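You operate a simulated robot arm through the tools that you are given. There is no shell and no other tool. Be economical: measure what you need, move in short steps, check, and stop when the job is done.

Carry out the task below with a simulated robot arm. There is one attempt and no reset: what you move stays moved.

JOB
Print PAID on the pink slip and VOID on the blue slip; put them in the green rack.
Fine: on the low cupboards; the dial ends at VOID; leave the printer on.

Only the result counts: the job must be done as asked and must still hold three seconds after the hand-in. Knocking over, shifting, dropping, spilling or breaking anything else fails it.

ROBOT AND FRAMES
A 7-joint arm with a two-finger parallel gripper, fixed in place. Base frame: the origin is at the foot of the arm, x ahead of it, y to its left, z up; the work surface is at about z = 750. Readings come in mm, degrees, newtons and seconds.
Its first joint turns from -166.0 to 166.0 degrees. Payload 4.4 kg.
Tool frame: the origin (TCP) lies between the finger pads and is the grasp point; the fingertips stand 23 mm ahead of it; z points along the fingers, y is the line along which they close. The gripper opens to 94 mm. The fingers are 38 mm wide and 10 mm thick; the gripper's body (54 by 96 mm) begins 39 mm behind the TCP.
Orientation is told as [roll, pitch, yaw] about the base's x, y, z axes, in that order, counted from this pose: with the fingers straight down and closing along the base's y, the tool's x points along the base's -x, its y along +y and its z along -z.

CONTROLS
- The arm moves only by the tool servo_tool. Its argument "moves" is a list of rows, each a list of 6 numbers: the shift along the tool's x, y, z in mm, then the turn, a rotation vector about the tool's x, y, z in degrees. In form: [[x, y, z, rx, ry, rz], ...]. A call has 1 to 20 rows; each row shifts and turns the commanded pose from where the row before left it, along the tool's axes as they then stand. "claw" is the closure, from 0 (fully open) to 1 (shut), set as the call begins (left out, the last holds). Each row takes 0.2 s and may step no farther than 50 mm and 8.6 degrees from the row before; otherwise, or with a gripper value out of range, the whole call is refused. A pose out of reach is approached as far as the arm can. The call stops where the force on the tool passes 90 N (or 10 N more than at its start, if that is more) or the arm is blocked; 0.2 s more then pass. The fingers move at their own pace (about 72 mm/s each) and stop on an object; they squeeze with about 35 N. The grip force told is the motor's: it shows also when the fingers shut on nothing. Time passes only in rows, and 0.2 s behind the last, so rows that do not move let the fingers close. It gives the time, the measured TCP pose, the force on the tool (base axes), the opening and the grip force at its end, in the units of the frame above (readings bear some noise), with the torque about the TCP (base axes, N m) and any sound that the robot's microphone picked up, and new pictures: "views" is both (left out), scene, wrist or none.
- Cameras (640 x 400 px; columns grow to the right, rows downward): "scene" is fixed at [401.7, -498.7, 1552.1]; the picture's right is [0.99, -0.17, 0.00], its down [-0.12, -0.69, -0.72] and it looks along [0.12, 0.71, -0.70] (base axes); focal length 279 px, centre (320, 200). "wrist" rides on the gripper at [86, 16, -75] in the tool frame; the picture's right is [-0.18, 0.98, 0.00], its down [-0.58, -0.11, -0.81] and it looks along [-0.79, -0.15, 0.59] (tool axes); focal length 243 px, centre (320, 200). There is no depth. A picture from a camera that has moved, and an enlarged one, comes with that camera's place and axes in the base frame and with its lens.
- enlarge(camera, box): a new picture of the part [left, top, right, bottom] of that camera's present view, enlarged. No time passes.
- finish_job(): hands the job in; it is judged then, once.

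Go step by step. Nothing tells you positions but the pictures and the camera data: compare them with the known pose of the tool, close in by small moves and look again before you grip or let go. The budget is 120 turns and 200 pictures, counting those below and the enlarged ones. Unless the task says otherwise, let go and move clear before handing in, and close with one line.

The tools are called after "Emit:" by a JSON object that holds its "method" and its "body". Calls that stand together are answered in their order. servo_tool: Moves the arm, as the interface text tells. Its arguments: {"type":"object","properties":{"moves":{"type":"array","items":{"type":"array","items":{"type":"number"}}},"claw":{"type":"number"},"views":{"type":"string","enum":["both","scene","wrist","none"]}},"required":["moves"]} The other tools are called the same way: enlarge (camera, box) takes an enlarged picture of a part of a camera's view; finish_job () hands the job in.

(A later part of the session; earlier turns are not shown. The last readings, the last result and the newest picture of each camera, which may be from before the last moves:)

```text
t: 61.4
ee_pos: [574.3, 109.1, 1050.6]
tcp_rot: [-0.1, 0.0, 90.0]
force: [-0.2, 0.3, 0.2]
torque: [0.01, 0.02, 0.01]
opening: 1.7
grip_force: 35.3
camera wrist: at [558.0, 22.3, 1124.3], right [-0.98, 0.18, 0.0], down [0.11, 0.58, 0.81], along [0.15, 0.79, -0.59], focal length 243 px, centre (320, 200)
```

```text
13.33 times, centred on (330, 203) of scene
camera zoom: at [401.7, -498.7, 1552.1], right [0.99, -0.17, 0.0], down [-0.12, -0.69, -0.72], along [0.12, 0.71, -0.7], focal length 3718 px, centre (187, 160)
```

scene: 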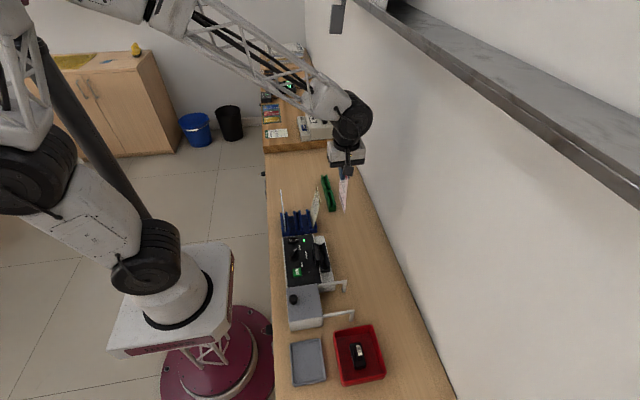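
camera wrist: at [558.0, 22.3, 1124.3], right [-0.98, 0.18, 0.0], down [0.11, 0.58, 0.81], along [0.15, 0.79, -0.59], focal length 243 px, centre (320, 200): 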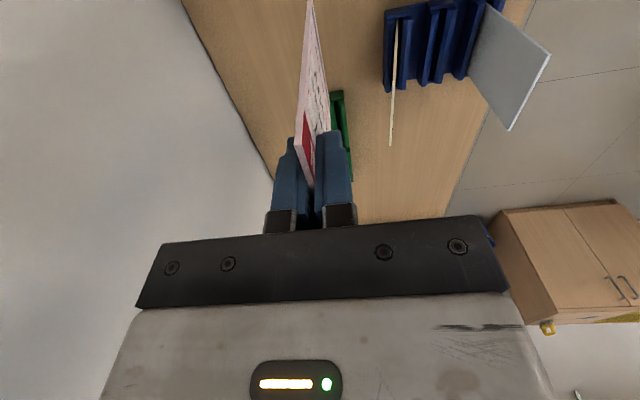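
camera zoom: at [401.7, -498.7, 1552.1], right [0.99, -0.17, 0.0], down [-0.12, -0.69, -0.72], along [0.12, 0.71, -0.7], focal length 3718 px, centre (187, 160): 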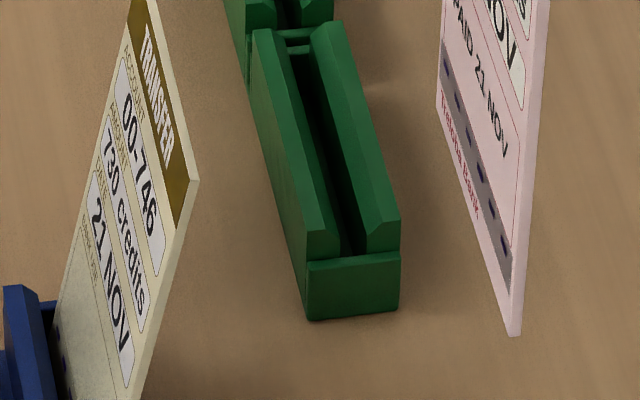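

The rack's channel is at about x≈578 in camera terms, which is TCP x≈576. The near slot spans y≈242–325 and the far slot y≈341–430. I'll take the pink slip above the far slot.

Emit:
{"method": "servo_tool", "body": {"moves": [[-39, -1.5, 0, 0, 0, 0], [-39, 0, 0, 0, 0, 0], [-39, 0, 0, 0, 0, 0], [-39, 0, 0, 0, 0, 0], [-39, 0, 0, 0, 0, 0], [-39, 0, 0, 0, 0, 0], [-40, 0, 0, 0, 0, 0], [0, 0, 40, 0, 0, 0], [0, 0, 40, 0, 0, 0], [0, 0, 0, 0, 0, 0]]}}

Emit:
{"method": "enlarge", "body": {"camera": "scene", "box": [306, 164, 354, 194]}}

Emit:
{"method": "enlarge", "body": {"camera": "scene", "box": [310, 180, 342, 200]}}

```text
t: 63.6
ee_pos: [578.0, 381.6, 969.1]
tcp_rot: [-0.1, -0.1, 90.0]
force: [-0.5, 0.4, -0.5]
torque: [-0.01, 0.04, 0.01]
opening: 1.5
grip_force: 34.9
camera wrist: at [561.1, 295.3, 1042.7], right [-0.98, 0.18, 0.0], down [0.11, 0.58, 0.81], along [0.15, 0.79, -0.59], focal length 243 px, centre (320, 200)
```

scene: 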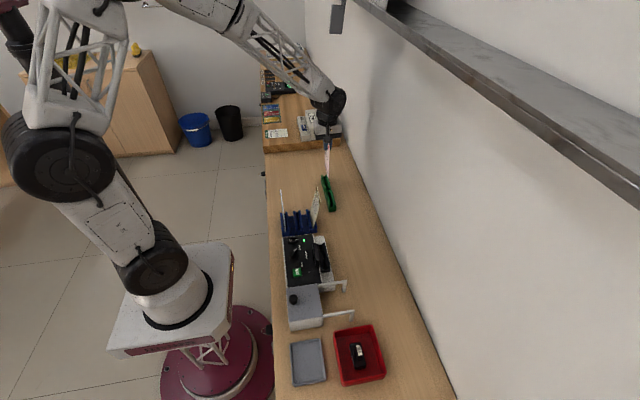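
wrist: 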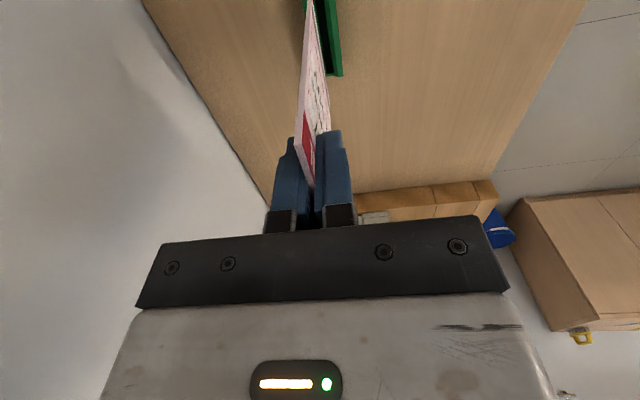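

```text
13.33 times, centred on (330, 179) of scene
camera zoom: at [401.7, -498.7, 1552.1], right [0.99, -0.17, 0.0], down [-0.12, -0.69, -0.72], along [0.12, 0.71, -0.7], focal length 3718 px, centre (187, 480)
```

zoom: 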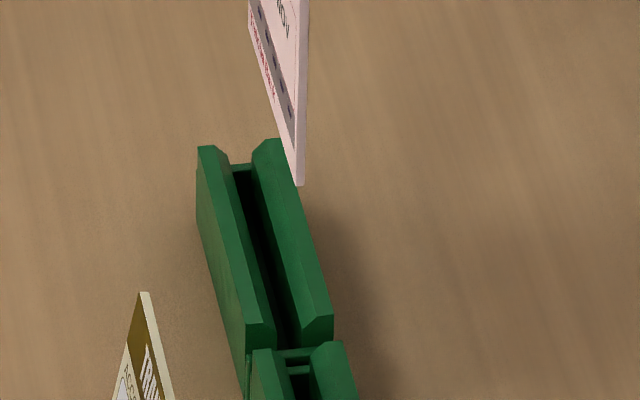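

```text
16.00 times, centred on (326, 190) of scene
camera zoom: at [401.7, -498.7, 1552.1], right [0.99, -0.17, 0.0], down [-0.12, -0.69, -0.72], along [0.12, 0.71, -0.7], focal length 4461 px, centre (224, 360)
```

zoom: 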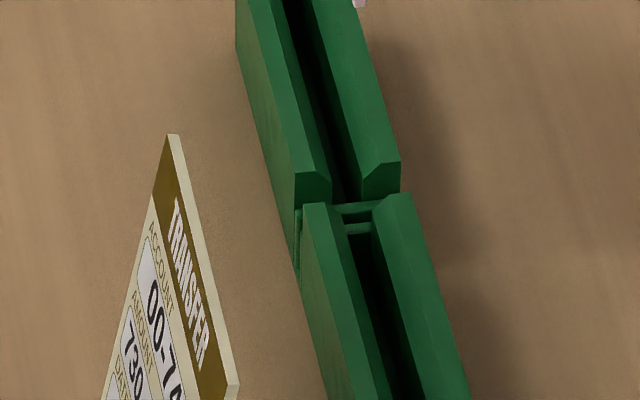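

The slip is about 2.3 mm too far +x. I'll correct it, lower to just above the rack, and recheck the end clearance.

Emit:
{"method": "servo_tool", "body": {"moves": [[0, 2.3, 15, 0, 0, 0], [0, 0, 15, 0, 0, 0], [0, 0, 10, 0, 0, 0], [0, 0, 0, 0, 0, 0]], "views": "none"}}

Emit:
{"method": "enlarge", "body": {"camera": "scene", "box": [310, 172, 342, 192]}}

```text
t: 64.6
ee_pos: [575.4, 384.4, 929.1]
tcp_rot: [-0.1, 0.0, 89.9]
force: [0.3, 0.9, -0.2]
torque: [0.03, 0.05, 0.01]
opening: 1.7
grip_force: 35.0
```

```text
16.00 times, centred on (326, 182) of scene
camera zoom: at [401.7, -498.7, 1552.1], right [0.99, -0.17, 0.0], down [-0.12, -0.69, -0.72], along [0.12, 0.71, -0.7], focal length 4461 px, centre (224, 488)
```

zoom: 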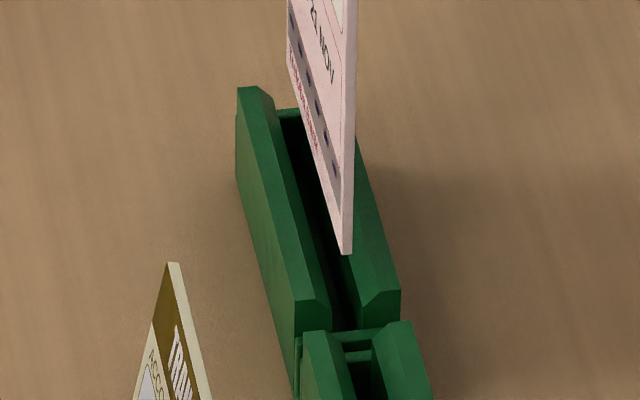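

Alignment is within 1 mm, with about 4 mm of end clearance. I'll trim 0.7 mm and lower into the slot.

Emit:
{"method": "servo_tool", "body": {"moves": [[1, 0.7, 5, 0, 0, 0], [0, 0, 5, 0, 0, 0], [0, 0, 5, 0, 0, 0], [0, 0, 4, 0, 0, 0], [0, 0, 0, 0, 0, 0]], "views": "none"}}

Emit:
{"method": "enlarge", "body": {"camera": "scene", "box": [310, 172, 342, 192]}}

```text
t: 65.8
ee_pos: [574.2, 381.6, 909.9]
tcp_rot: [-0.1, 0.0, 90.0]
force: [0.1, -0.4, 0.3]
torque: [0.01, 0.01, 0.01]
opening: 1.9
grip_force: 35.0
```

```text
16.00 times, centred on (326, 182) of scene
camera zoom: at [401.7, -498.7, 1552.1], right [0.99, -0.17, 0.0], down [-0.12, -0.69, -0.72], along [0.12, 0.71, -0.7], focal length 4461 px, centre (224, 488)
```

zoom: 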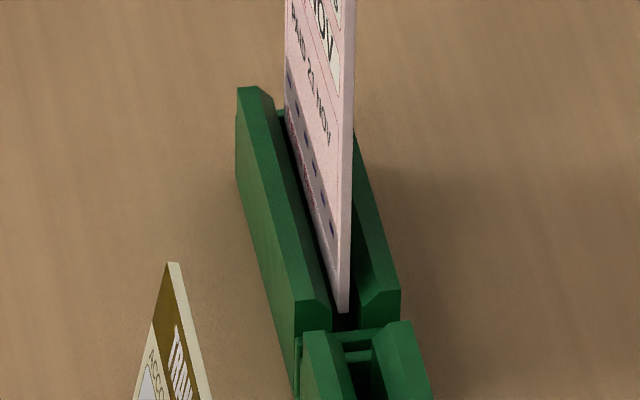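

The slip is inside the channel. I'll continue to the floor.

Emit:
{"method": "servo_tool", "body": {"moves": [[0, 0, 4, 0, 0, 0], [0, 0, 3, 0, 0, 0], [0, 0, 3, 0, 0, 0], [0, 0, 0, 0, 0, 0]], "views": "none"}}

Emit:
{"method": "servo_tool", "body": {"moves": [[0, 0, 2, 0, 0, 0], [0, 0, 2, 0, 0, 0], [0, 0, 0, 0, 0, 0]], "views": "none"}}

```text
t: 66.8
ee_pos: [574.8, 382.7, 899.9]
tcp_rot: [-0.2, 0.0, 90.0]
force: [0.2, -0.7, -0.3]
torque: [-0.01, -0.03, -0.01]
opening: 1.4
grip_force: 34.4
```

```text
t: 67.6
ee_pos: [573.8, 382.3, 894.8]
tcp_rot: [-0.1, 0.0, 90.0]
force: [-0.1, -0.1, -0.1]
torque: [0.02, 0.03, 0.0]
opening: 1.6
grip_force: 34.1
```

Emit:
{"method": "servo_tool", "body": {"moves": [[0, 0, 1.5, 0, 0, 0], [0, 0, 1.5, 0, 0, 0], [0, 0, 0, 0, 0, 0]], "views": "none"}}

Emit:
{"method": "enlarge", "body": {"camera": "scene", "box": [310, 168, 342, 188]}}

```text
t: 68.4
ee_pos: [574.0, 383.2, 891.6]
tcp_rot: [-0.1, 0.0, 90.0]
force: [0.6, -0.7, -0.7]
torque: [0.04, -0.03, 0.0]
opening: 1.3
grip_force: 34.7
```

```text
16.00 times, centred on (326, 178) of scene
camera zoom: at [401.7, -498.7, 1552.1], right [0.99, -0.17, 0.0], down [-0.12, -0.69, -0.72], along [0.12, 0.71, -0.7], focal length 4461 px, centre (224, 552)
```

zoom: 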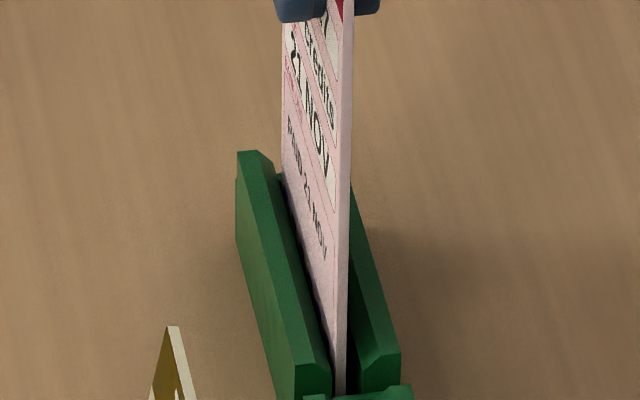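

Almost down. I'll take one more small step to contact.

Emit:
{"method": "servo_tool", "body": {"moves": [[0, 0, 1, 0, 0, 0], [0, 0, 1, 0, 0, 0], [0, 0, 0, 0, 0, 0]], "views": "none"}}

Emit:
{"method": "servo_tool", "body": {"moves": [[0, 0, 1, 0, 0, 0], [0, 0, 0, 0, 0, 0]], "views": "none"}}

```text
t: 69.2
ee_pos: [575.0, 382.5, 890.5]
tcp_rot: [-0.1, -0.1, 90.0]
force: [0.3, -0.1, -0.5]
torque: [-0.05, 0.01, 0.0]
opening: 1.3
grip_force: 35.2
```

```text
t: 69.8
ee_pos: [573.5, 384.0, 890.0]
tcp_rot: [-0.1, 0.0, 90.0]
force: [-0.5, 0.9, 0.9]
torque: [-0.01, -0.03, 0.02]
opening: 1.4
grip_force: 34.9
```

Emit:
{"method": "servo_tool", "body": {"moves": [[0, 0, 1, 0, 0, 0], [0, 0, 0, 0, 0, 0]], "views": "none"}}

```text
t: 70.4
ee_pos: [574.1, 383.7, 888.3]
tcp_rot: [0.0, 0.0, 90.0]
force: [-0.5, 0.0, 10.0]
torque: [-0.02, 0.06, -0.02]
opening: 1.7
grip_force: 35.3
```

The slip touches the rack floor (10 N). I'll release and lift away.

Emit:
{"method": "servo_tool", "body": {"moves": [[0, 0, -0.5, 0, 0, 0], [0, 0, 0, 0, 0, 0], [0, 0, 0, 0, 0, 0], [0, 0, -25, 0, 0, 0], [0, 0, -45, 0, 0, 0], [0, 0, -40, 0, 0, 0], [0, 0, 0, 0, 0, 0]], "claw": 0.5}}

Emit:
{"method": "enlarge", "body": {"camera": "scene", "box": [270, 160, 366, 220]}}

```text
t: 72.0
ee_pos: [573.4, 380.5, 1000.4]
tcp_rot: [-0.1, -0.1, 90.0]
force: [0.4, 0.2, 0.3]
torque: [0.03, 0.03, 0.03]
opening: 46.8
grip_force: 0.0
camera wrist: at [556.5, 293.5, 1073.6], right [-0.98, 0.18, 0.0], down [0.11, 0.58, 0.81], along [0.15, 0.79, -0.59], focal length 243 px, centre (320, 200)
```

scene: 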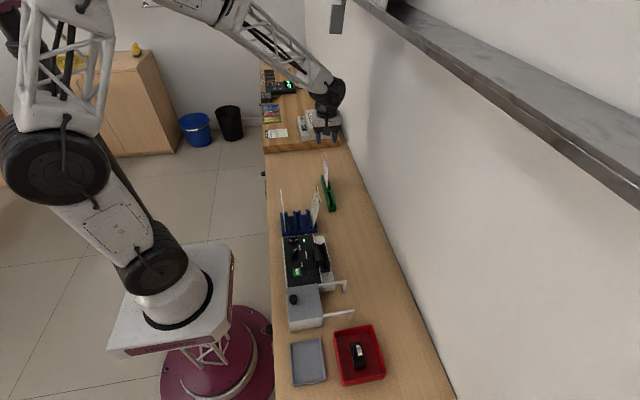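
wrist: 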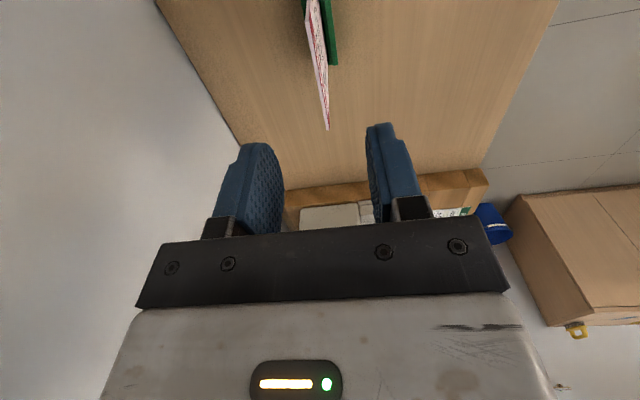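

```text
6.67 times, centred on (318, 190) of scene
camera zoom: at [401.7, -498.7, 1552.1], right [0.99, -0.17, 0.0], down [-0.12, -0.69, -0.72], along [0.12, 0.71, -0.7], focal length 1859 px, centre (333, 267)
```

zoom: 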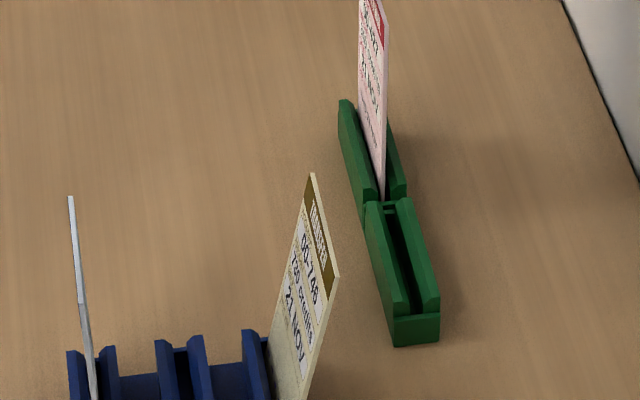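

The pink slip stands in the far green slot. The yellow slip in the blue rack now leans more than at the start: my earlier carry brushed it. I'll set it upright later. Next I'll turn the dial to VOID, moving above it at about (404, 13) with the fingers across its handle.

Emit:
{"method": "servo_tool", "body": {"moves": [[41, 18.8, 0, 0, 0, 0], [41, 18.8, 0, 0, 0, 0], [41, 18.8, 0, 0, 0, 0], [41, 18.8, 0, 0, 0, 0], [41, 18.8, 0, 0, 0, 0], [41, 18.8, 0, 0, 0, 0], [41, 18.8, 10, 0, 0, 0], [41, 18.8, 10, 0, 0, 0], [40, 18.8, 10, 0, 0, 0], [0, 0, 10, 0, 0, 7], [0, 0, 10, 0, 0, 7], [0, 0, 10, 0, 0, 7], [0, 0, 10, 0, 0, 7], [0, 0, 20, 0, 0, 0], [0, 0, 0, 0, 0, 0]], "claw": 0.55}}

Emit:
{"method": "enlarge", "body": {"camera": "wrist", "box": [220, 60, 412, 180]}}

```text
t: 75.2
ee_pos: [404.2, 14.6, 909.7]
tcp_rot: [-0.1, -0.1, 62.0]
force: [-0.1, -0.1, 0.0]
torque: [-0.03, -0.02, -0.01]
opening: 42.2
grip_force: 0.0
camera wrist: at [348.3, -54.9, 982.5], right [-0.78, 0.62, 0.0], down [0.37, 0.46, 0.81], along [0.5, 0.63, -0.59], focal length 243 px, centre (320, 200)
```

scene: 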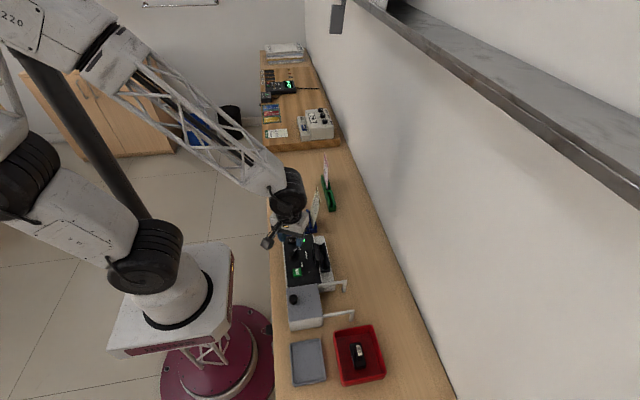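
wrist: 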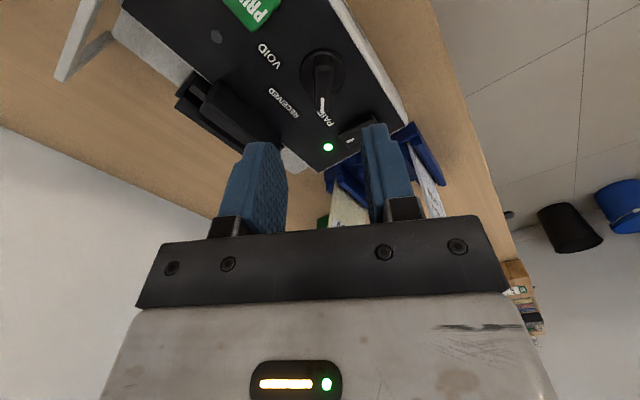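

```text
3.33 times, centred on (316, 120) of wrist
camera zoom: at [348.3, -54.9, 982.5], right [-0.78, 0.62, 0.0], down [0.37, 0.46, 0.81], along [0.5, 0.63, -0.59], focal length 809 px, centre (333, 467)
```

zoom: 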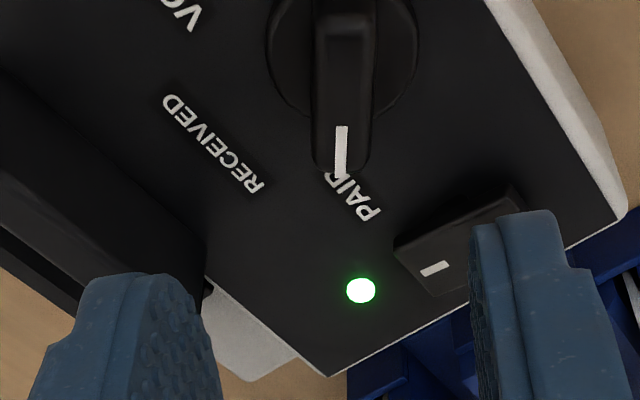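

The handle's axis is about 11° off the fingers and its centre about 2 mm off. I'll correct both and go down around it.

Emit:
{"method": "servo_tool", "body": {"moves": [[-0.7, 2, 10, 0, 0, 0], [0, 0, 10, 0, 0, 5.5], [0, 0, 10, 0, 0, 5.5], [0, 0, 15, 0, 0, 0], [0, 0, 0, 0, 0, 0]], "views": "wrist"}}

Emit:
{"method": "enlarge", "body": {"camera": "wrist", "box": [220, 70, 412, 190]}}

```text
t: 76.4
ee_pos: [402.7, 17.2, 864.2]
tcp_rot: [-0.1, -0.1, 51.1]
force: [0.5, -0.6, 0.0]
torque: [-0.01, 0.01, 0.03]
opening: 42.6
grip_force: 0.0
camera wrist: at [336.1, -40.8, 937.4], right [-0.65, 0.76, 0.0], down [0.45, 0.38, 0.81], along [0.62, 0.52, -0.59], focal length 243 px, centre (320, 200)
```

wrist: 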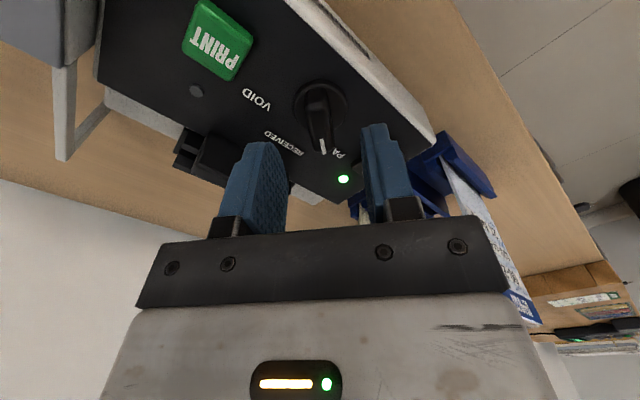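

```text
3.33 times, centred on (316, 130) of wrist
camera zoom: at [336.1, -40.8, 937.4], right [-0.65, 0.76, 0.0], down [0.45, 0.38, 0.81], along [0.62, 0.52, -0.59], focal length 809 px, centre (333, 433)
```

zoom: 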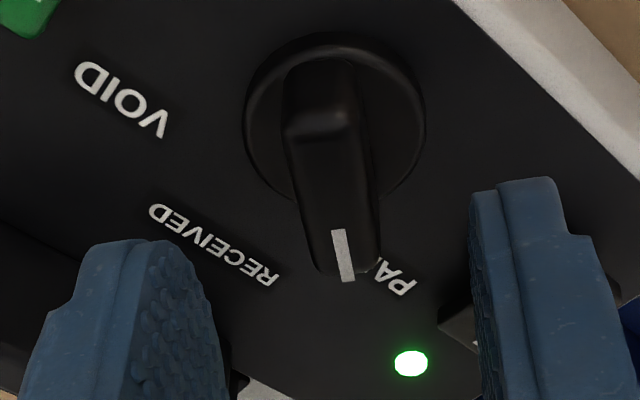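

The handle is now aligned with the fingers. I'll descend and close on it.

Emit:
{"method": "servo_tool", "body": {"moves": [[0, 0, 10, 0, 0, 0], [0, 0, 10, 0, 0, 0], [0, 0, 5, 0, 0, 0], [0, 0, 0, 0, 0, 0]], "views": "none"}}

Emit:
{"method": "servo_tool", "body": {"moves": [[0, 0, 0, 0, 0, 0], [0, 0, 0, 0, 0, 0], [0, 0, 0, 0, 0, 0], [0, 0, 0, 0, 0, 0]], "claw": 1, "views": "wrist"}}

```text
t: 77.4
ee_pos: [403.2, 15.6, 838.9]
tcp_rot: [-0.1, -0.1, 50.9]
force: [0.2, -0.2, -0.2]
torque: [-0.03, 0.0, 0.01]
opening: 42.3
grip_force: 0.1
```

```text
t: 78.4
ee_pos: [403.4, 15.9, 839.2]
tcp_rot: [0.0, 0.0, 51.0]
force: [-27.8, 31.5, 10.6]
torque: [0.74, 0.39, -0.85]
opening: 12.8
grip_force: 44.8
camera wrist: at [335.3, -41.7, 912.2], right [-0.65, 0.76, 0.0], down [0.45, 0.38, 0.81], along [0.61, 0.52, -0.59], focal length 243 px, centre (320, 200)
```

wrist: 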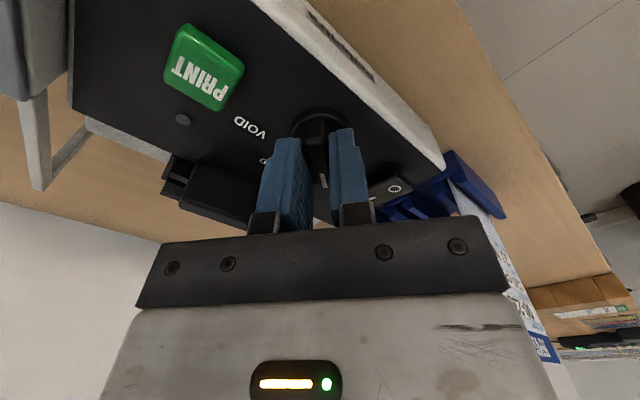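

The grip closed slightly off-centre, with a side force of about 40 N. I'll relieve it by easing toward the push.

Emit:
{"method": "servo_tool", "body": {"moves": [[0, 0.7, 0, 0, 0, 0], [0, 0.5, 0, 0, 0, 0], [0, 0, 0, 0, 0, 0]], "views": "none"}}

```text
t: 79.2
ee_pos: [402.3, 18.0, 839.5]
tcp_rot: [-0.1, -0.1, 51.0]
force: [-3.5, -39.9, -17.7]
torque: [-0.6, 0.29, -0.94]
opening: 13.1
grip_force: 45.5
```

The side force now points the other way, so I'll loosen to a slack straddle of about 15 mm instead of a clamp. That way turning won't push the printer.

Emit:
{"method": "servo_tool", "body": {"moves": [[0, -0.6, 0, 0, 0, 0], [0, 0, 0, 0, 0, 0], [0, 0, 0, 0, 0, 0]], "claw": 0.835, "views": "none"}}

```text
t: 80.0
ee_pos: [403.2, 17.8, 839.1]
tcp_rot: [-0.1, -0.1, 51.0]
force: [-0.4, -0.5, 0.3]
torque: [-0.02, -0.01, -0.01]
opening: 15.7
grip_force: 0.0
```

The forces are zero now. I'll turn clockwise, tool rz positive, in a few steps.

Emit:
{"method": "servo_tool", "body": {"moves": [[0, 0, 0, 0, 0, 8], [0, 0, 0, 0, 0, 8], [0, 0, 0, 0, 0, 8], [0, 0, 0, 0, 0, 8], [0, 0, 0, 0, 0, 0]], "views": "wrist"}}

```text
t: 81.2
ee_pos: [403.7, 16.0, 839.0]
tcp_rot: [-0.1, -0.1, 19.0]
force: [0.2, 0.2, -0.1]
torque: [-0.02, 0.01, -0.01]
opening: 15.4
grip_force: 0.1
camera wrist: at [315.7, 2.7, 912.5], right [-0.14, 0.99, 0.0], down [0.58, 0.09, 0.81], along [0.8, 0.12, -0.59], focal length 243 px, centre (320, 200)
```

wrist: 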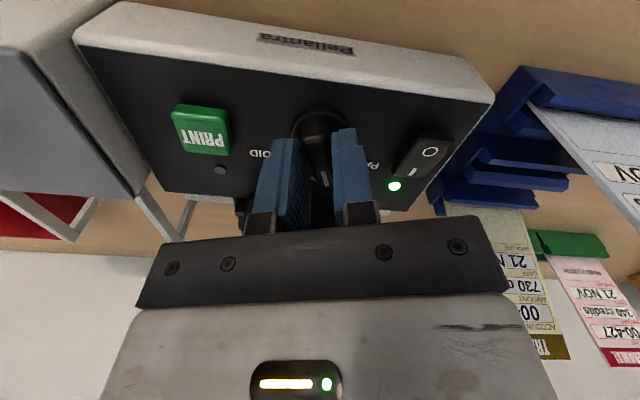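

The dial follows freely with no force. I'll continue to about -49°.

Emit:
{"method": "servo_tool", "body": {"moves": [[0, 0, 0, 0, 0, 8.5], [0, 0, 0, 0, 0, 8.5], [0, 0, 0, 0, 0, 8.5], [0, 0, 0, 0, 0, 8.5], [0, 0, 0, 0, 0, 8.5], [0, 0, 0, 0, 0, 8.5], [0, 0, 0, 0, 0, 8.5], [0, 0, 0, 0, 0, 8.5], [0, 0, 0, 0, 0, 0]], "views": "wrist"}}

```text
t: 83.2
ee_pos: [403.3, 15.9, 839.7]
tcp_rot: [0.1, -0.1, -49.1]
force: [-0.3, 0.8, -0.3]
torque: [0.01, 0.0, 0.01]
opening: 15.3
grip_force: 0.0
camera wrist: at [358.7, 91.9, 912.5], right [0.86, 0.5, 0.0], down [0.3, -0.51, 0.81], along [0.41, -0.7, -0.59], focal length 243 px, centre (320, 200)
```

wrist: 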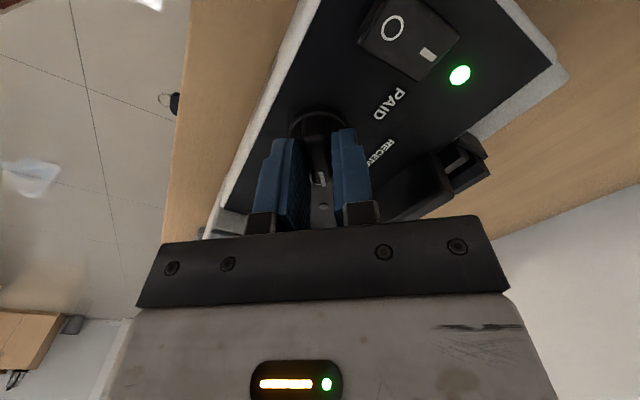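

The fingers are at -49°. I'll open, lift and look at where the pointer settled.

Emit:
{"method": "servo_tool", "body": {"moves": [[0, 0, 0, 0, 0, 0], [0, 0, -30, 0, 0, 0], [0, 0, -45, 0, 0, 0], [0, 0, -45, 0, 0, 0], [0, 0, 0, 0, 0, 0]], "claw": 0.55, "views": "wrist"}}

Emit:
{"method": "enlarge", "body": {"camera": "wrist", "box": [220, 0, 412, 120]}}

Emit:
{"method": "enlarge", "body": {"camera": "scene", "box": [270, 225, 350, 275]}}

```text
t: 84.4
ee_pos: [399.6, 13.6, 958.9]
tcp_rot: [0.1, -0.1, -49.0]
force: [0.1, -0.7, -0.1]
torque: [-0.06, -0.01, 0.0]
opening: 42.5
grip_force: 0.1
camera wrist: at [354.9, 89.9, 1032.8], right [0.86, 0.51, 0.0], down [0.3, -0.51, 0.81], along [0.41, -0.7, -0.59], focal length 243 px, centre (320, 200)
```

wrist: 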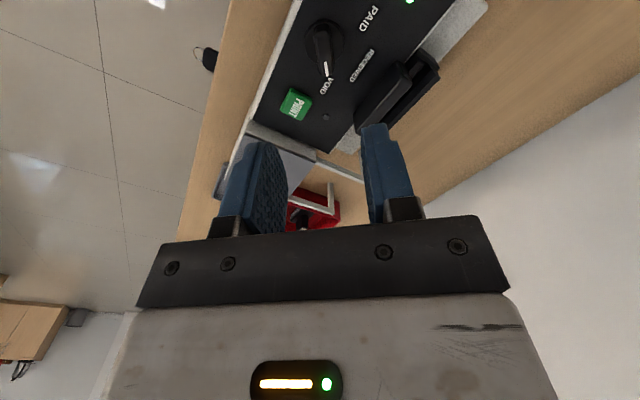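

```text
3.33 times, centred on (316, 60) of wrist
camera zoom: at [354.9, 89.9, 1032.8], right [0.86, 0.51, 0.0], down [0.3, -0.51, 0.81], along [0.41, -0.7, -0.59], focal length 809 px, centre (333, 667)
```

zoom: 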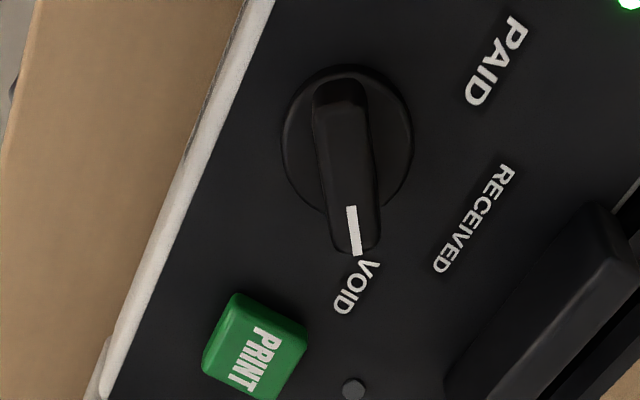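

```text
8.00 times, centred on (310, 250) of scene
camera zoom: at [401.7, -498.7, 1552.1], right [0.99, -0.17, 0.0], down [-0.12, -0.69, -0.72], along [0.12, 0.71, -0.7], focal length 2230 px, centre (400, -200)
```

zoom: 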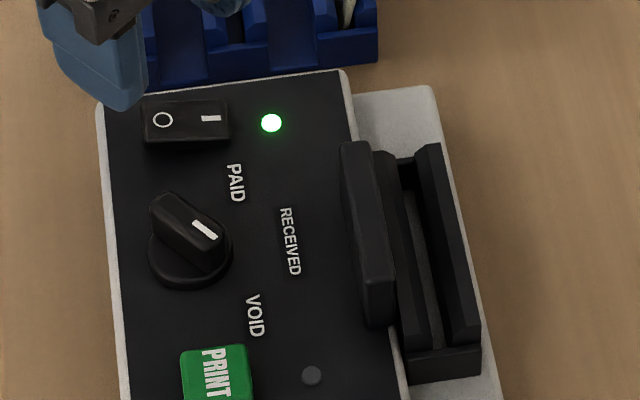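

The pointer is on VOID at about -52°, mirroring PAID at about +50°. Now I'll turn the tool back to yaw 90 and go above the blue slip.

Emit:
{"method": "servo_tool", "body": {"moves": [[0, 0, -20, 0, 0, -8.2], [0, 0, -20, 0, 0, -8.2], [0, 0, 0, 0, 0, -8.2], [0, 0, 0, 0, 0, -8.2], [0, 0, 0, 0, 0, -8.2], [0, 0, 0, 0, 0, -8.2], [0, 0, 0, 0, 0, -8.2], [0, 0, 0, 0, 0, -8.2], [0, 0, 0, 0, 0, -8.2], [0, 0, 0, 0, 0, -8.2], [0, 0, 0, 0, 0, -8.2], [0, 0, 0, 0, 0, -8.2], [0, 0, 0, 0, 0, -8.2], [0, 0, 0, 0, 0, -8.2], [0, 0, 0, 0, 0, -8.2], [0, 0, 0, 0, 0, -8.2], [0, 0, 0, 0, 0, -7.8], [0, 0, 0, 0, 0, 0]], "views": "none", "claw": 0.5}}

Emit:
{"method": "servo_tool", "body": {"moves": [[-36, 4, 0, 0, 0, 0], [-36, 4, 0, 0, 0, 0], [-35, 4, 0, 0, 0, 0], [-35, 4, 0, 0, 0, 0], [-35, 0, 0, 0, 0, 0], [0, 0, 25, 0, 0, 0], [0, 0, 22, 0, 0, 0], [0, 0, 0, 0, 0, 0]]}}

Emit:
{"method": "enlarge", "body": {"camera": "wrist", "box": [220, 60, 420, 185]}}

```text
t: 88.2
ee_pos: [401.6, 17.2, 999.9]
tcp_rot: [-0.1, 0.0, 90.1]
force: [0.2, -0.9, -1.0]
torque: [-0.02, 0.01, 0.01]
opening: 46.7
grip_force: 0.0
```

```text
t: 90.0
ee_pos: [389.3, 193.6, 950.4]
tcp_rot: [-0.1, 0.0, 90.1]
force: [0.4, -0.4, -0.8]
torque: [0.02, 0.03, -0.01]
opening: 47.0
grip_force: 0.0
camera wrist: at [372.2, 106.6, 1025.3], right [-0.98, 0.18, 0.0], down [0.11, 0.58, 0.81], along [0.15, 0.79, -0.59], focal length 243 px, centre (320, 200)
```

scene: 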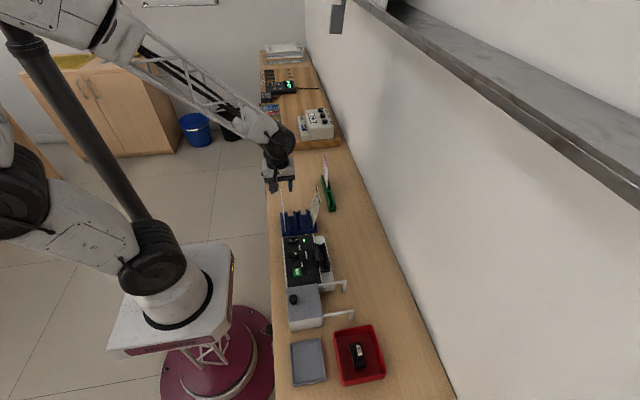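
wrist: 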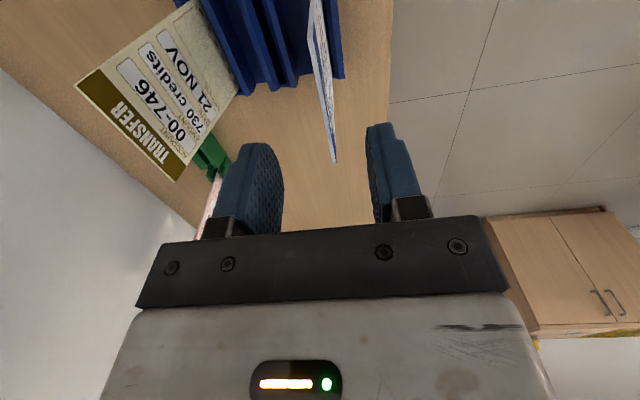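

```text
3.20 times, centred on (320, 122) of wrist
camera zoom: at [372.2, 106.6, 1025.3], right [-0.98, 0.18, 0.0], down [0.11, 0.58, 0.81], along [0.15, 0.79, -0.59], focal length 776 px, centre (320, 448)
```

zoom: 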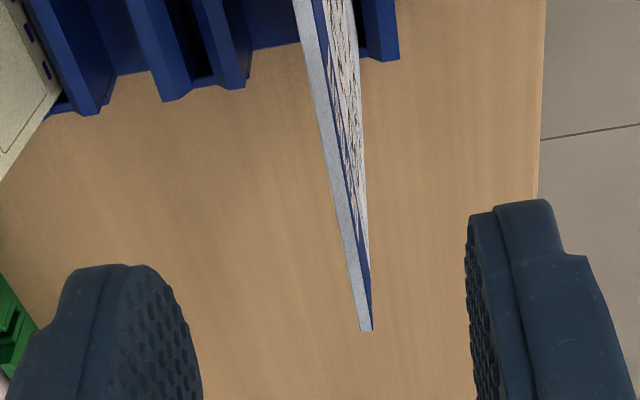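

This is the same geometry as the pink pickup. I'll shift 3.3 mm, descend and grip the blue slip.

Emit:
{"method": "servo_tool", "body": {"moves": [[0, 3.3, 0, 0, 0, 0], [0, 0, 22, 0, 0, 0], [0, 0, 21, 0, 0, 0], [0, 0, 19, 0, 0, 0], [0, 0, 0, 0, 0, 0]], "views": "wrist"}}

Emit:
{"method": "servo_tool", "body": {"moves": [[0, 0, 0, 0, 0, 0], [0, 0, 0, 0, 0, 0], [0, 0, 0, 0, 0, 0], [0, 0, 0, 0, 0, 0]], "claw": 1, "views": "wrist"}}

```text
t: 91.2
ee_pos: [383.3, 193.8, 890.4]
tcp_rot: [-0.2, 0.0, 90.0]
force: [-0.3, 0.7, 0.2]
torque: [-0.01, -0.03, 0.02]
opening: 46.7
grip_force: 0.1
camera wrist: at [366.5, 105.5, 963.9], right [-0.98, 0.18, 0.0], down [0.11, 0.58, 0.81], along [0.15, 0.79, -0.59], focal length 243 px, centre (320, 200)
```

wrist: 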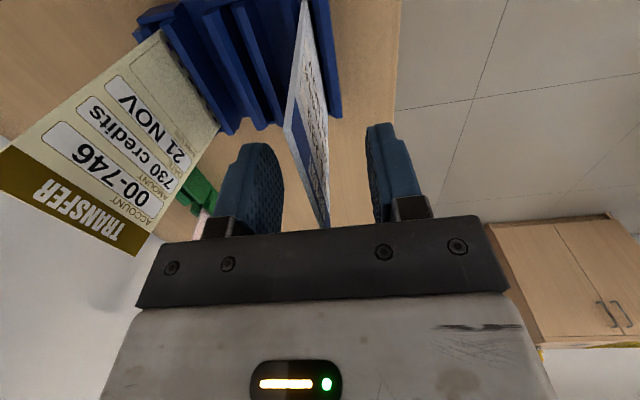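

```text
t: 92.2
ee_pos: [382.4, 193.5, 891.6]
tcp_rot: [-0.1, 0.0, 90.1]
force: [0.3, -0.4, 0.1]
torque: [0.02, 0.01, -0.01]
opening: 1.6
grip_force: 35.0
camera wrist: at [366.5, 105.5, 964.1], right [-0.98, 0.18, 0.0], down [0.11, 0.58, 0.81], along [0.15, 0.79, -0.59], focal length 243 px, centre (320, 200)
```

wrist: 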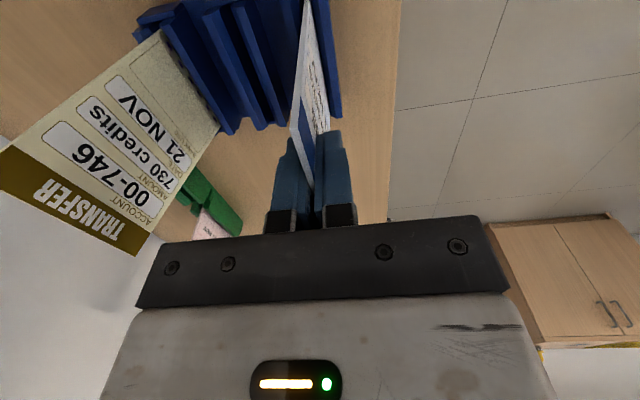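

Gripped. I'll lift, go over the printer first so I stay clear of the yellow slip, then across to the slot.

Emit:
{"method": "servo_tool", "body": {"moves": [[0, 0, -30, 0, 0, 0], [0, 0, -45, 0, 0, 0], [0, 0, -45, 0, 0, 0], [0, 0, -10, 0, 0, 0], [38, 0, 0, 0, 0, 0], [38, 0, 0, 0, 0, 0], [38, 0, 0, 0, 0, 0], [38, 0, 0, 0, 0, 0], [38, 0, 0, 0, 0, 0], [0, -40, 0, 0, 0, 0], [0, -40, 0, 0, 0, 0], [0, -30.5, 0, 0, 0, 0], [0, 0, 20, 0, 0, 0], [0, 0, 30, 0, 0, 0], [0, 0, 0, 0, 0, 0]]}}

Emit:
{"method": "enlarge", "body": {"camera": "scene", "box": [304, 250, 344, 275]}}

```text
t: 95.4
ee_pos: [493.9, 3.0, 968.0]
tcp_rot: [-0.1, 0.0, 89.9]
force: [0.3, 0.6, 0.0]
torque: [0.0, 0.0, -0.01]
opening: 1.5
grip_force: 34.8
camera wrist: at [477.6, -84.1, 1042.2], right [-0.98, 0.18, 0.0], down [0.11, 0.58, 0.81], along [0.15, 0.79, -0.59], focal length 243 px, centre (320, 200)
```

scene: 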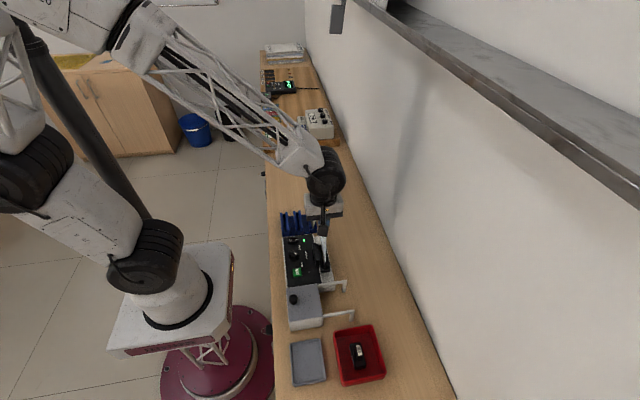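
wrist: 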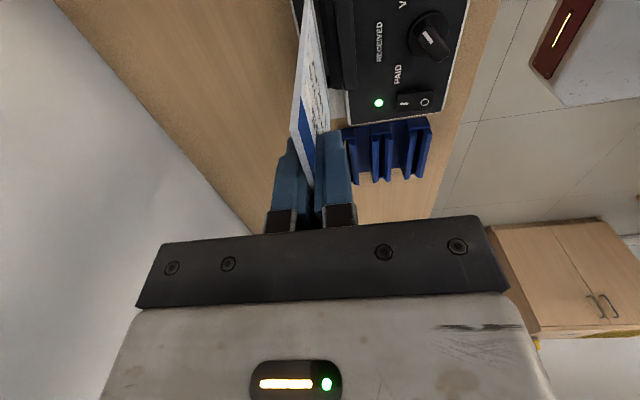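

```text
16.00 times, centred on (324, 262) of scene
camera zoom: at [401.7, -498.7, 1552.1], right [0.99, -0.17, 0.0], down [-0.12, -0.69, -0.72], along [0.12, 0.71, -0.7], focal length 4461 px, centre (256, -800)
```

zoom: 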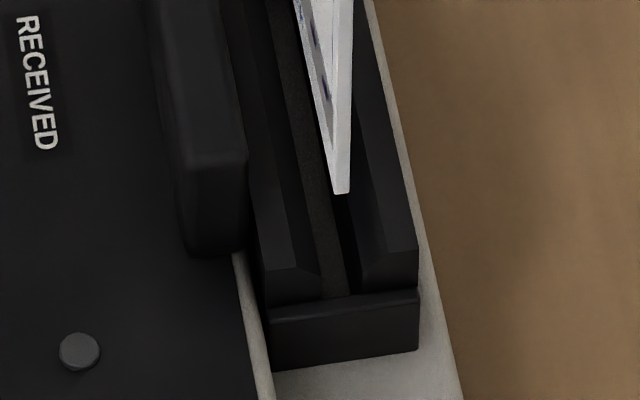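

The slip is close to the slot, but I no longer see the yellow slip in the blue rack. I'll look for it.

Emit:
{"method": "enlarge", "body": {"camera": "scene", "box": [262, 170, 374, 240]}}

Emit:
{"method": "enlarge", "body": {"camera": "wrist", "box": [200, 100, 440, 235]}}

```text
5.71 times, centred on (318, 205) of scene
camera zoom: at [401.7, -498.7, 1552.1], right [0.99, -0.17, 0.0], down [-0.12, -0.69, -0.72], along [0.12, 0.71, -0.7], focal length 1593 px, centre (331, 171)
```

zoom: 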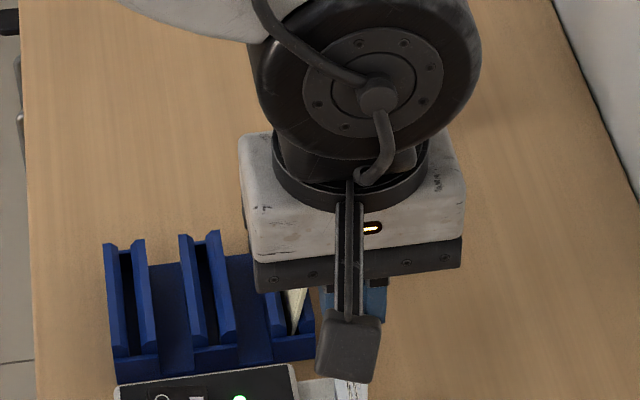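

```text
2.67 times, centred on (320, 168) of wrist
camera zoom: at [477.6, -84.1, 1042.2], right [-0.98, 0.18, 0.0], down [0.11, 0.58, 0.81], along [0.15, 0.79, -0.59], focal length 647 px, centre (320, 287)
```

zoom: 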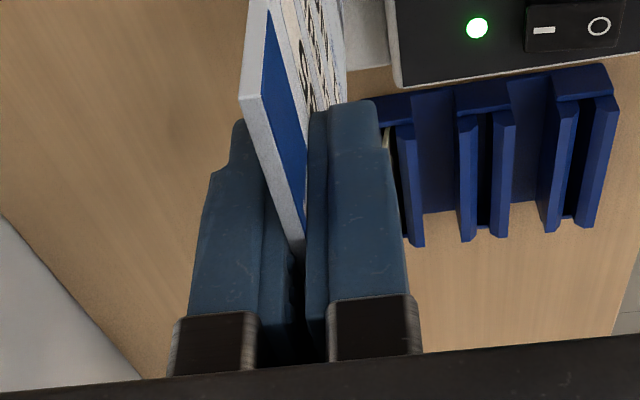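

The yellow slip is still in its slot, just hidden behind the hand. The blue slip is aligned, so I'll lower it into the printer slot.

Emit:
{"method": "servo_tool", "body": {"moves": [[-1, 0, 10, 0, 0, 0], [0, 0, 10, 0, 0, 0], [0, 0, 10, 0, 0, 0], [0, 0, 8, 0, 0, 0], [0, 0, 6, 0, 0, 0], [0, 0, 5, 0, 0, 0], [0, 0, 0, 0, 0, 0]], "views": "none"}}

Emit:
{"method": "enlarge", "body": {"camera": "scene", "box": [304, 250, 344, 275]}}

```text
t: 97.0
ee_pos: [492.8, 5.4, 921.3]
tcp_rot: [-0.1, 0.0, 90.0]
force: [-0.3, 0.3, -0.1]
torque: [0.03, 0.0, 0.02]
opening: 1.7
grip_force: 35.0
```

```text
16.00 times, centred on (324, 262) of scene
camera zoom: at [401.7, -498.7, 1552.1], right [0.99, -0.17, 0.0], down [-0.12, -0.69, -0.72], along [0.12, 0.71, -0.7], focal length 4461 px, centre (256, -800)
```

zoom: 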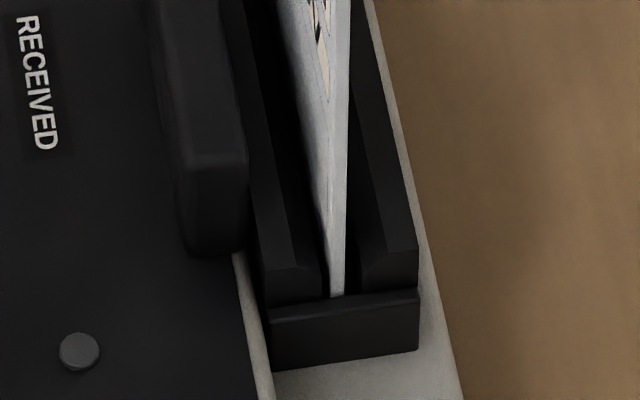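

It is in the channel, a bit to the left. I'll nudge +1.7 mm in x and continue to the floor.

Emit:
{"method": "servo_tool", "body": {"moves": [[0, -1.7, 0, 0, 0, 0], [0, 0, 3, 0, 0, 0], [0, 0, 2, 0, 0, 0], [0, 0, 0, 0, 0, 0]], "views": "none"}}

Emit:
{"method": "servo_tool", "body": {"moves": [[0, 0, 1.5, 0, 0, 0], [0, 0, 1.5, 0, 0, 0], [0, 0, 0, 0, 0, 0]], "views": "none"}}

```text
t: 98.0
ee_pos: [495.4, 4.4, 915.6]
tcp_rot: [-0.2, 0.0, 90.0]
force: [0.9, 0.3, 0.0]
torque: [0.03, -0.03, 0.03]
opening: 1.5
grip_force: 34.6
```

```text
t: 98.8
ee_pos: [496.6, 4.9, 914.4]
tcp_rot: [-0.2, 0.0, 90.0]
force: [-0.5, -0.1, 32.5]
torque: [0.01, 0.15, 0.02]
opening: 1.7
grip_force: 34.7
```

Seated. I'll ease off and slide to the near stop as I did with the pink slip.

Emit:
{"method": "servo_tool", "body": {"moves": [[0, 0, -2, 0, 0, 0], [1.5, -0.5, 0, 0, 0, 0], [1.5, 0, 0, 0, 0, 0], [0, 0, 0, 0, 0, 0]], "views": "none"}}

Emit:
{"method": "servo_tool", "body": {"moves": [[1, 0, 0, 0, 0, 0], [0, 0, 0, 0, 0, 0]], "views": "none"}}

```text
t: 99.8
ee_pos: [496.0, 2.3, 914.0]
tcp_rot: [-0.1, 0.1, 90.1]
force: [-2.0, 7.6, -0.9]
torque: [1.04, 0.31, -0.1]
opening: 1.9
grip_force: 35.0
```

```text
t: 100.4
ee_pos: [497.2, 0.7, 914.8]
tcp_rot: [-0.3, 0.0, 90.0]
force: [-2.6, 7.5, 2.6]
torque: [0.8, 0.15, -0.1]
opening: 1.8
grip_force: 35.1
```

It is against the stop. I'll back off slightly, seat it, release and lift, then check its lean.

Emit:
{"method": "servo_tool", "body": {"moves": [[-0.8, 0, 1.5, 0, 0, 0], [0, 0, 1, 0, 0, 0], [0, 0, 0, 0, 0, 0]], "views": "none"}}

Emit:
{"method": "servo_tool", "body": {"moves": [[0, 0, 0, 0, 0, 0], [0, 0, 0, 0, 0, 0], [0, 0, -30, 0, 0, 0], [0, 0, -45, 0, 0, 0], [0, 0, 0, 0, 0, 0]], "claw": 0.5, "views": "wrist"}}

Emit:
{"method": "enlarge", "body": {"camera": "scene", "box": [280, 225, 360, 275]}}

```text
t: 101.2
ee_pos: [497.3, 1.2, 914.4]
tcp_rot: [-0.2, -0.1, 90.0]
force: [-1.9, 5.0, 29.0]
torque: [-0.55, 0.28, -0.11]
opening: 1.5
grip_force: 35.3
```

```text
t: 102.4
ee_pos: [497.3, 1.5, 987.8]
tcp_rot: [0.0, -0.1, 89.9]
force: [0.2, 0.0, -0.3]
torque: [0.01, 0.0, -0.01]
opening: 46.8
grip_force: 0.0
camera wrist: at [480.8, -85.6, 1061.1], right [-0.98, 0.18, 0.0], down [0.11, 0.58, 0.81], along [0.15, 0.79, -0.59], focal length 243 px, centre (320, 200)
```

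wrist: 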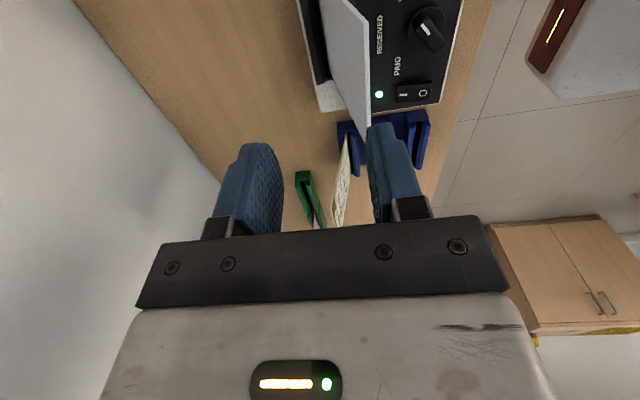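

```text
8.00 times, centred on (320, 250) of scene
camera zoom: at [401.7, -498.7, 1552.1], right [0.99, -0.17, 0.0], down [-0.12, -0.69, -0.72], along [0.12, 0.71, -0.7], focal length 2230 px, centre (320, -200)
```

zoom: 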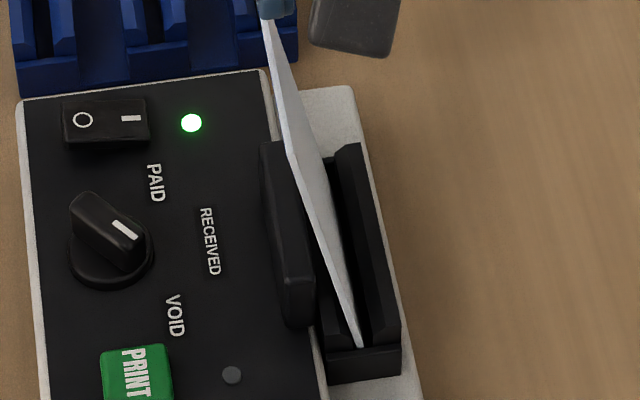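

The blue slip leans toward the print head again, the pose that failed before. I'll re-grip it upright, loosen just a little, bias it against the outer wall, and only then open.

Emit:
{"method": "servo_tool", "body": {"moves": [[0, 0, 0, 0, 0, 0], [0, 0, 0, 0, 0, 0], [0, 0, 25, 0, 0, 0], [0, 0, 25, 0, 0, 0], [0, 0, 22, 0, 0, 0], [0, 0, 0, 0, 0, 0]], "claw": 0, "views": "wrist"}}

Emit:
{"method": "servo_tool", "body": {"moves": [[0, 0, 0, 0, 0, 0], [0, 0, 0, 0, 0, 0], [0, 0, 0, 0, 0, 0], [0, 0, 0, 0, 0, 0], [0, 0, 0, 0, 0, 0]], "claw": 1, "views": "none"}}

Emit:
{"method": "servo_tool", "body": {"moves": [[0, 0, 0, 0, 0, 0], [0, 0, 0, 0, 0, 0], [0, -2, 0, 0, 0, 0], [0, -2, 0, 0, 0, 0], [0, -2, 0, 0, 0, 0], [0, 0, 0, 0, 0, 0]], "claw": 0.95, "views": "wrist"}}

```text
t: 103.8
ee_pos: [498.0, 0.9, 913.7]
tcp_rot: [-0.2, 0.0, 90.0]
force: [-0.1, 0.1, 0.2]
torque: [-0.02, 0.05, -0.03]
opening: 94.1
grip_force: 0.1
camera wrist: at [481.5, -86.5, 988.3], right [-0.98, 0.18, 0.0], down [0.11, 0.58, 0.81], along [0.15, 0.79, -0.59], focal length 243 px, centre (320, 200)
```

wrist: 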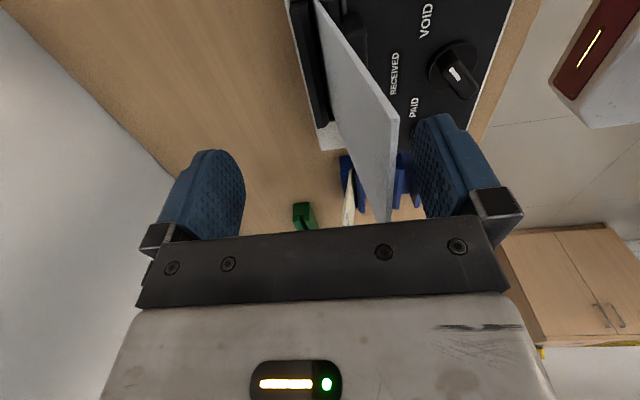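

```text
t: 105.0
ee_pos: [498.4, 1.2, 915.0]
tcp_rot: [-0.1, 0.0, 90.1]
force: [-1.8, -0.5, 0.9]
torque: [0.01, 0.23, 0.0]
opening: 1.5
grip_force: 34.7
```

```text
t: 106.4
ee_pos: [502.6, 1.6, 914.8]
tcp_rot: [-0.1, 0.0, 90.0]
force: [-0.9, -0.7, 0.7]
torque: [-0.03, -0.04, 0.01]
opening: 4.7
grip_force: 0.2
camera wrist: at [486.1, -86.5, 988.8], right [-0.98, 0.18, 0.0], down [0.11, 0.58, 0.81], along [0.15, 0.79, -0.59], focal length 243 px, centre (320, 200)
```

wrist: 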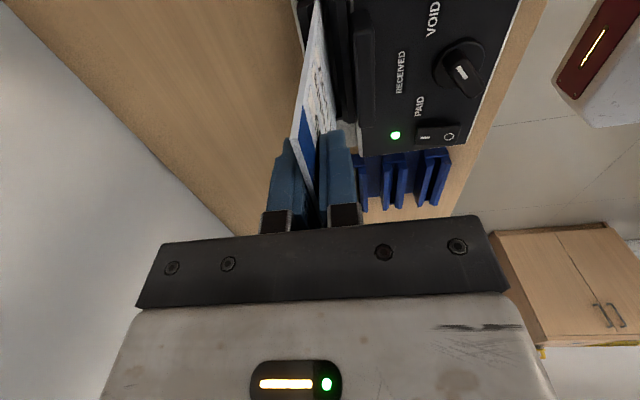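

The slip is biased to +x. I'll open gradually and lift.

Emit:
{"method": "servo_tool", "body": {"moves": [[0, -1, 0, 0, 0, 0], [0, 0, 0, 0, 0, 0]], "claw": 0.85, "views": "none"}}

Emit:
{"method": "servo_tool", "body": {"moves": [[0, 0, 0, 0, 0, 0], [0, 0, 0, 0, 0, 0], [0, 0, -30, 0, 0, 0], [0, 0, -45, 0, 0, 0], [0, 0, 0, 0, 0, 0]], "claw": 0.4, "views": "wrist"}}

Emit:
{"method": "enlarge", "body": {"camera": "scene", "box": [280, 225, 360, 275]}}

```text
t: 107.0
ee_pos: [503.0, 1.7, 915.5]
tcp_rot: [-0.2, 0.0, 90.0]
force: [0.1, -0.5, 1.1]
torque: [0.01, -0.02, 0.03]
opening: 14.3
grip_force: 0.1
```

```text
t: 108.2
ee_pos: [504.5, 1.4, 989.0]
tcp_rot: [-0.1, -0.1, 90.0]
force: [-0.6, 0.4, -0.5]
torque: [-0.01, 0.0, 0.04]
opening: 56.5
grip_force: 0.2
camera wrist: at [488.6, -85.8, 1063.1], right [-0.98, 0.18, 0.0], down [0.11, 0.58, 0.81], along [0.15, 0.79, -0.59], focal length 243 px, centre (320, 200)
```

wrist: 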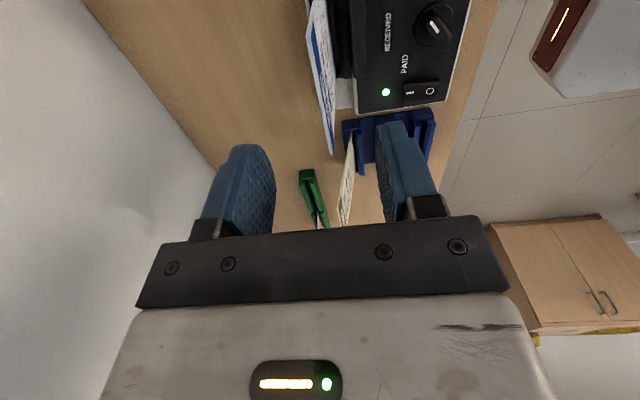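

```text
8.00 times, centred on (320, 250) of scene
camera zoom: at [401.7, -498.7, 1552.1], right [0.99, -0.17, 0.0], down [-0.12, -0.69, -0.72], along [0.12, 0.71, -0.7], focal length 2230 px, centre (320, -200)
```

zoom: 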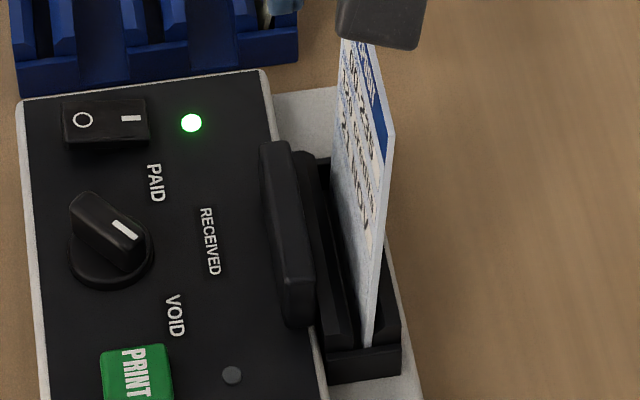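

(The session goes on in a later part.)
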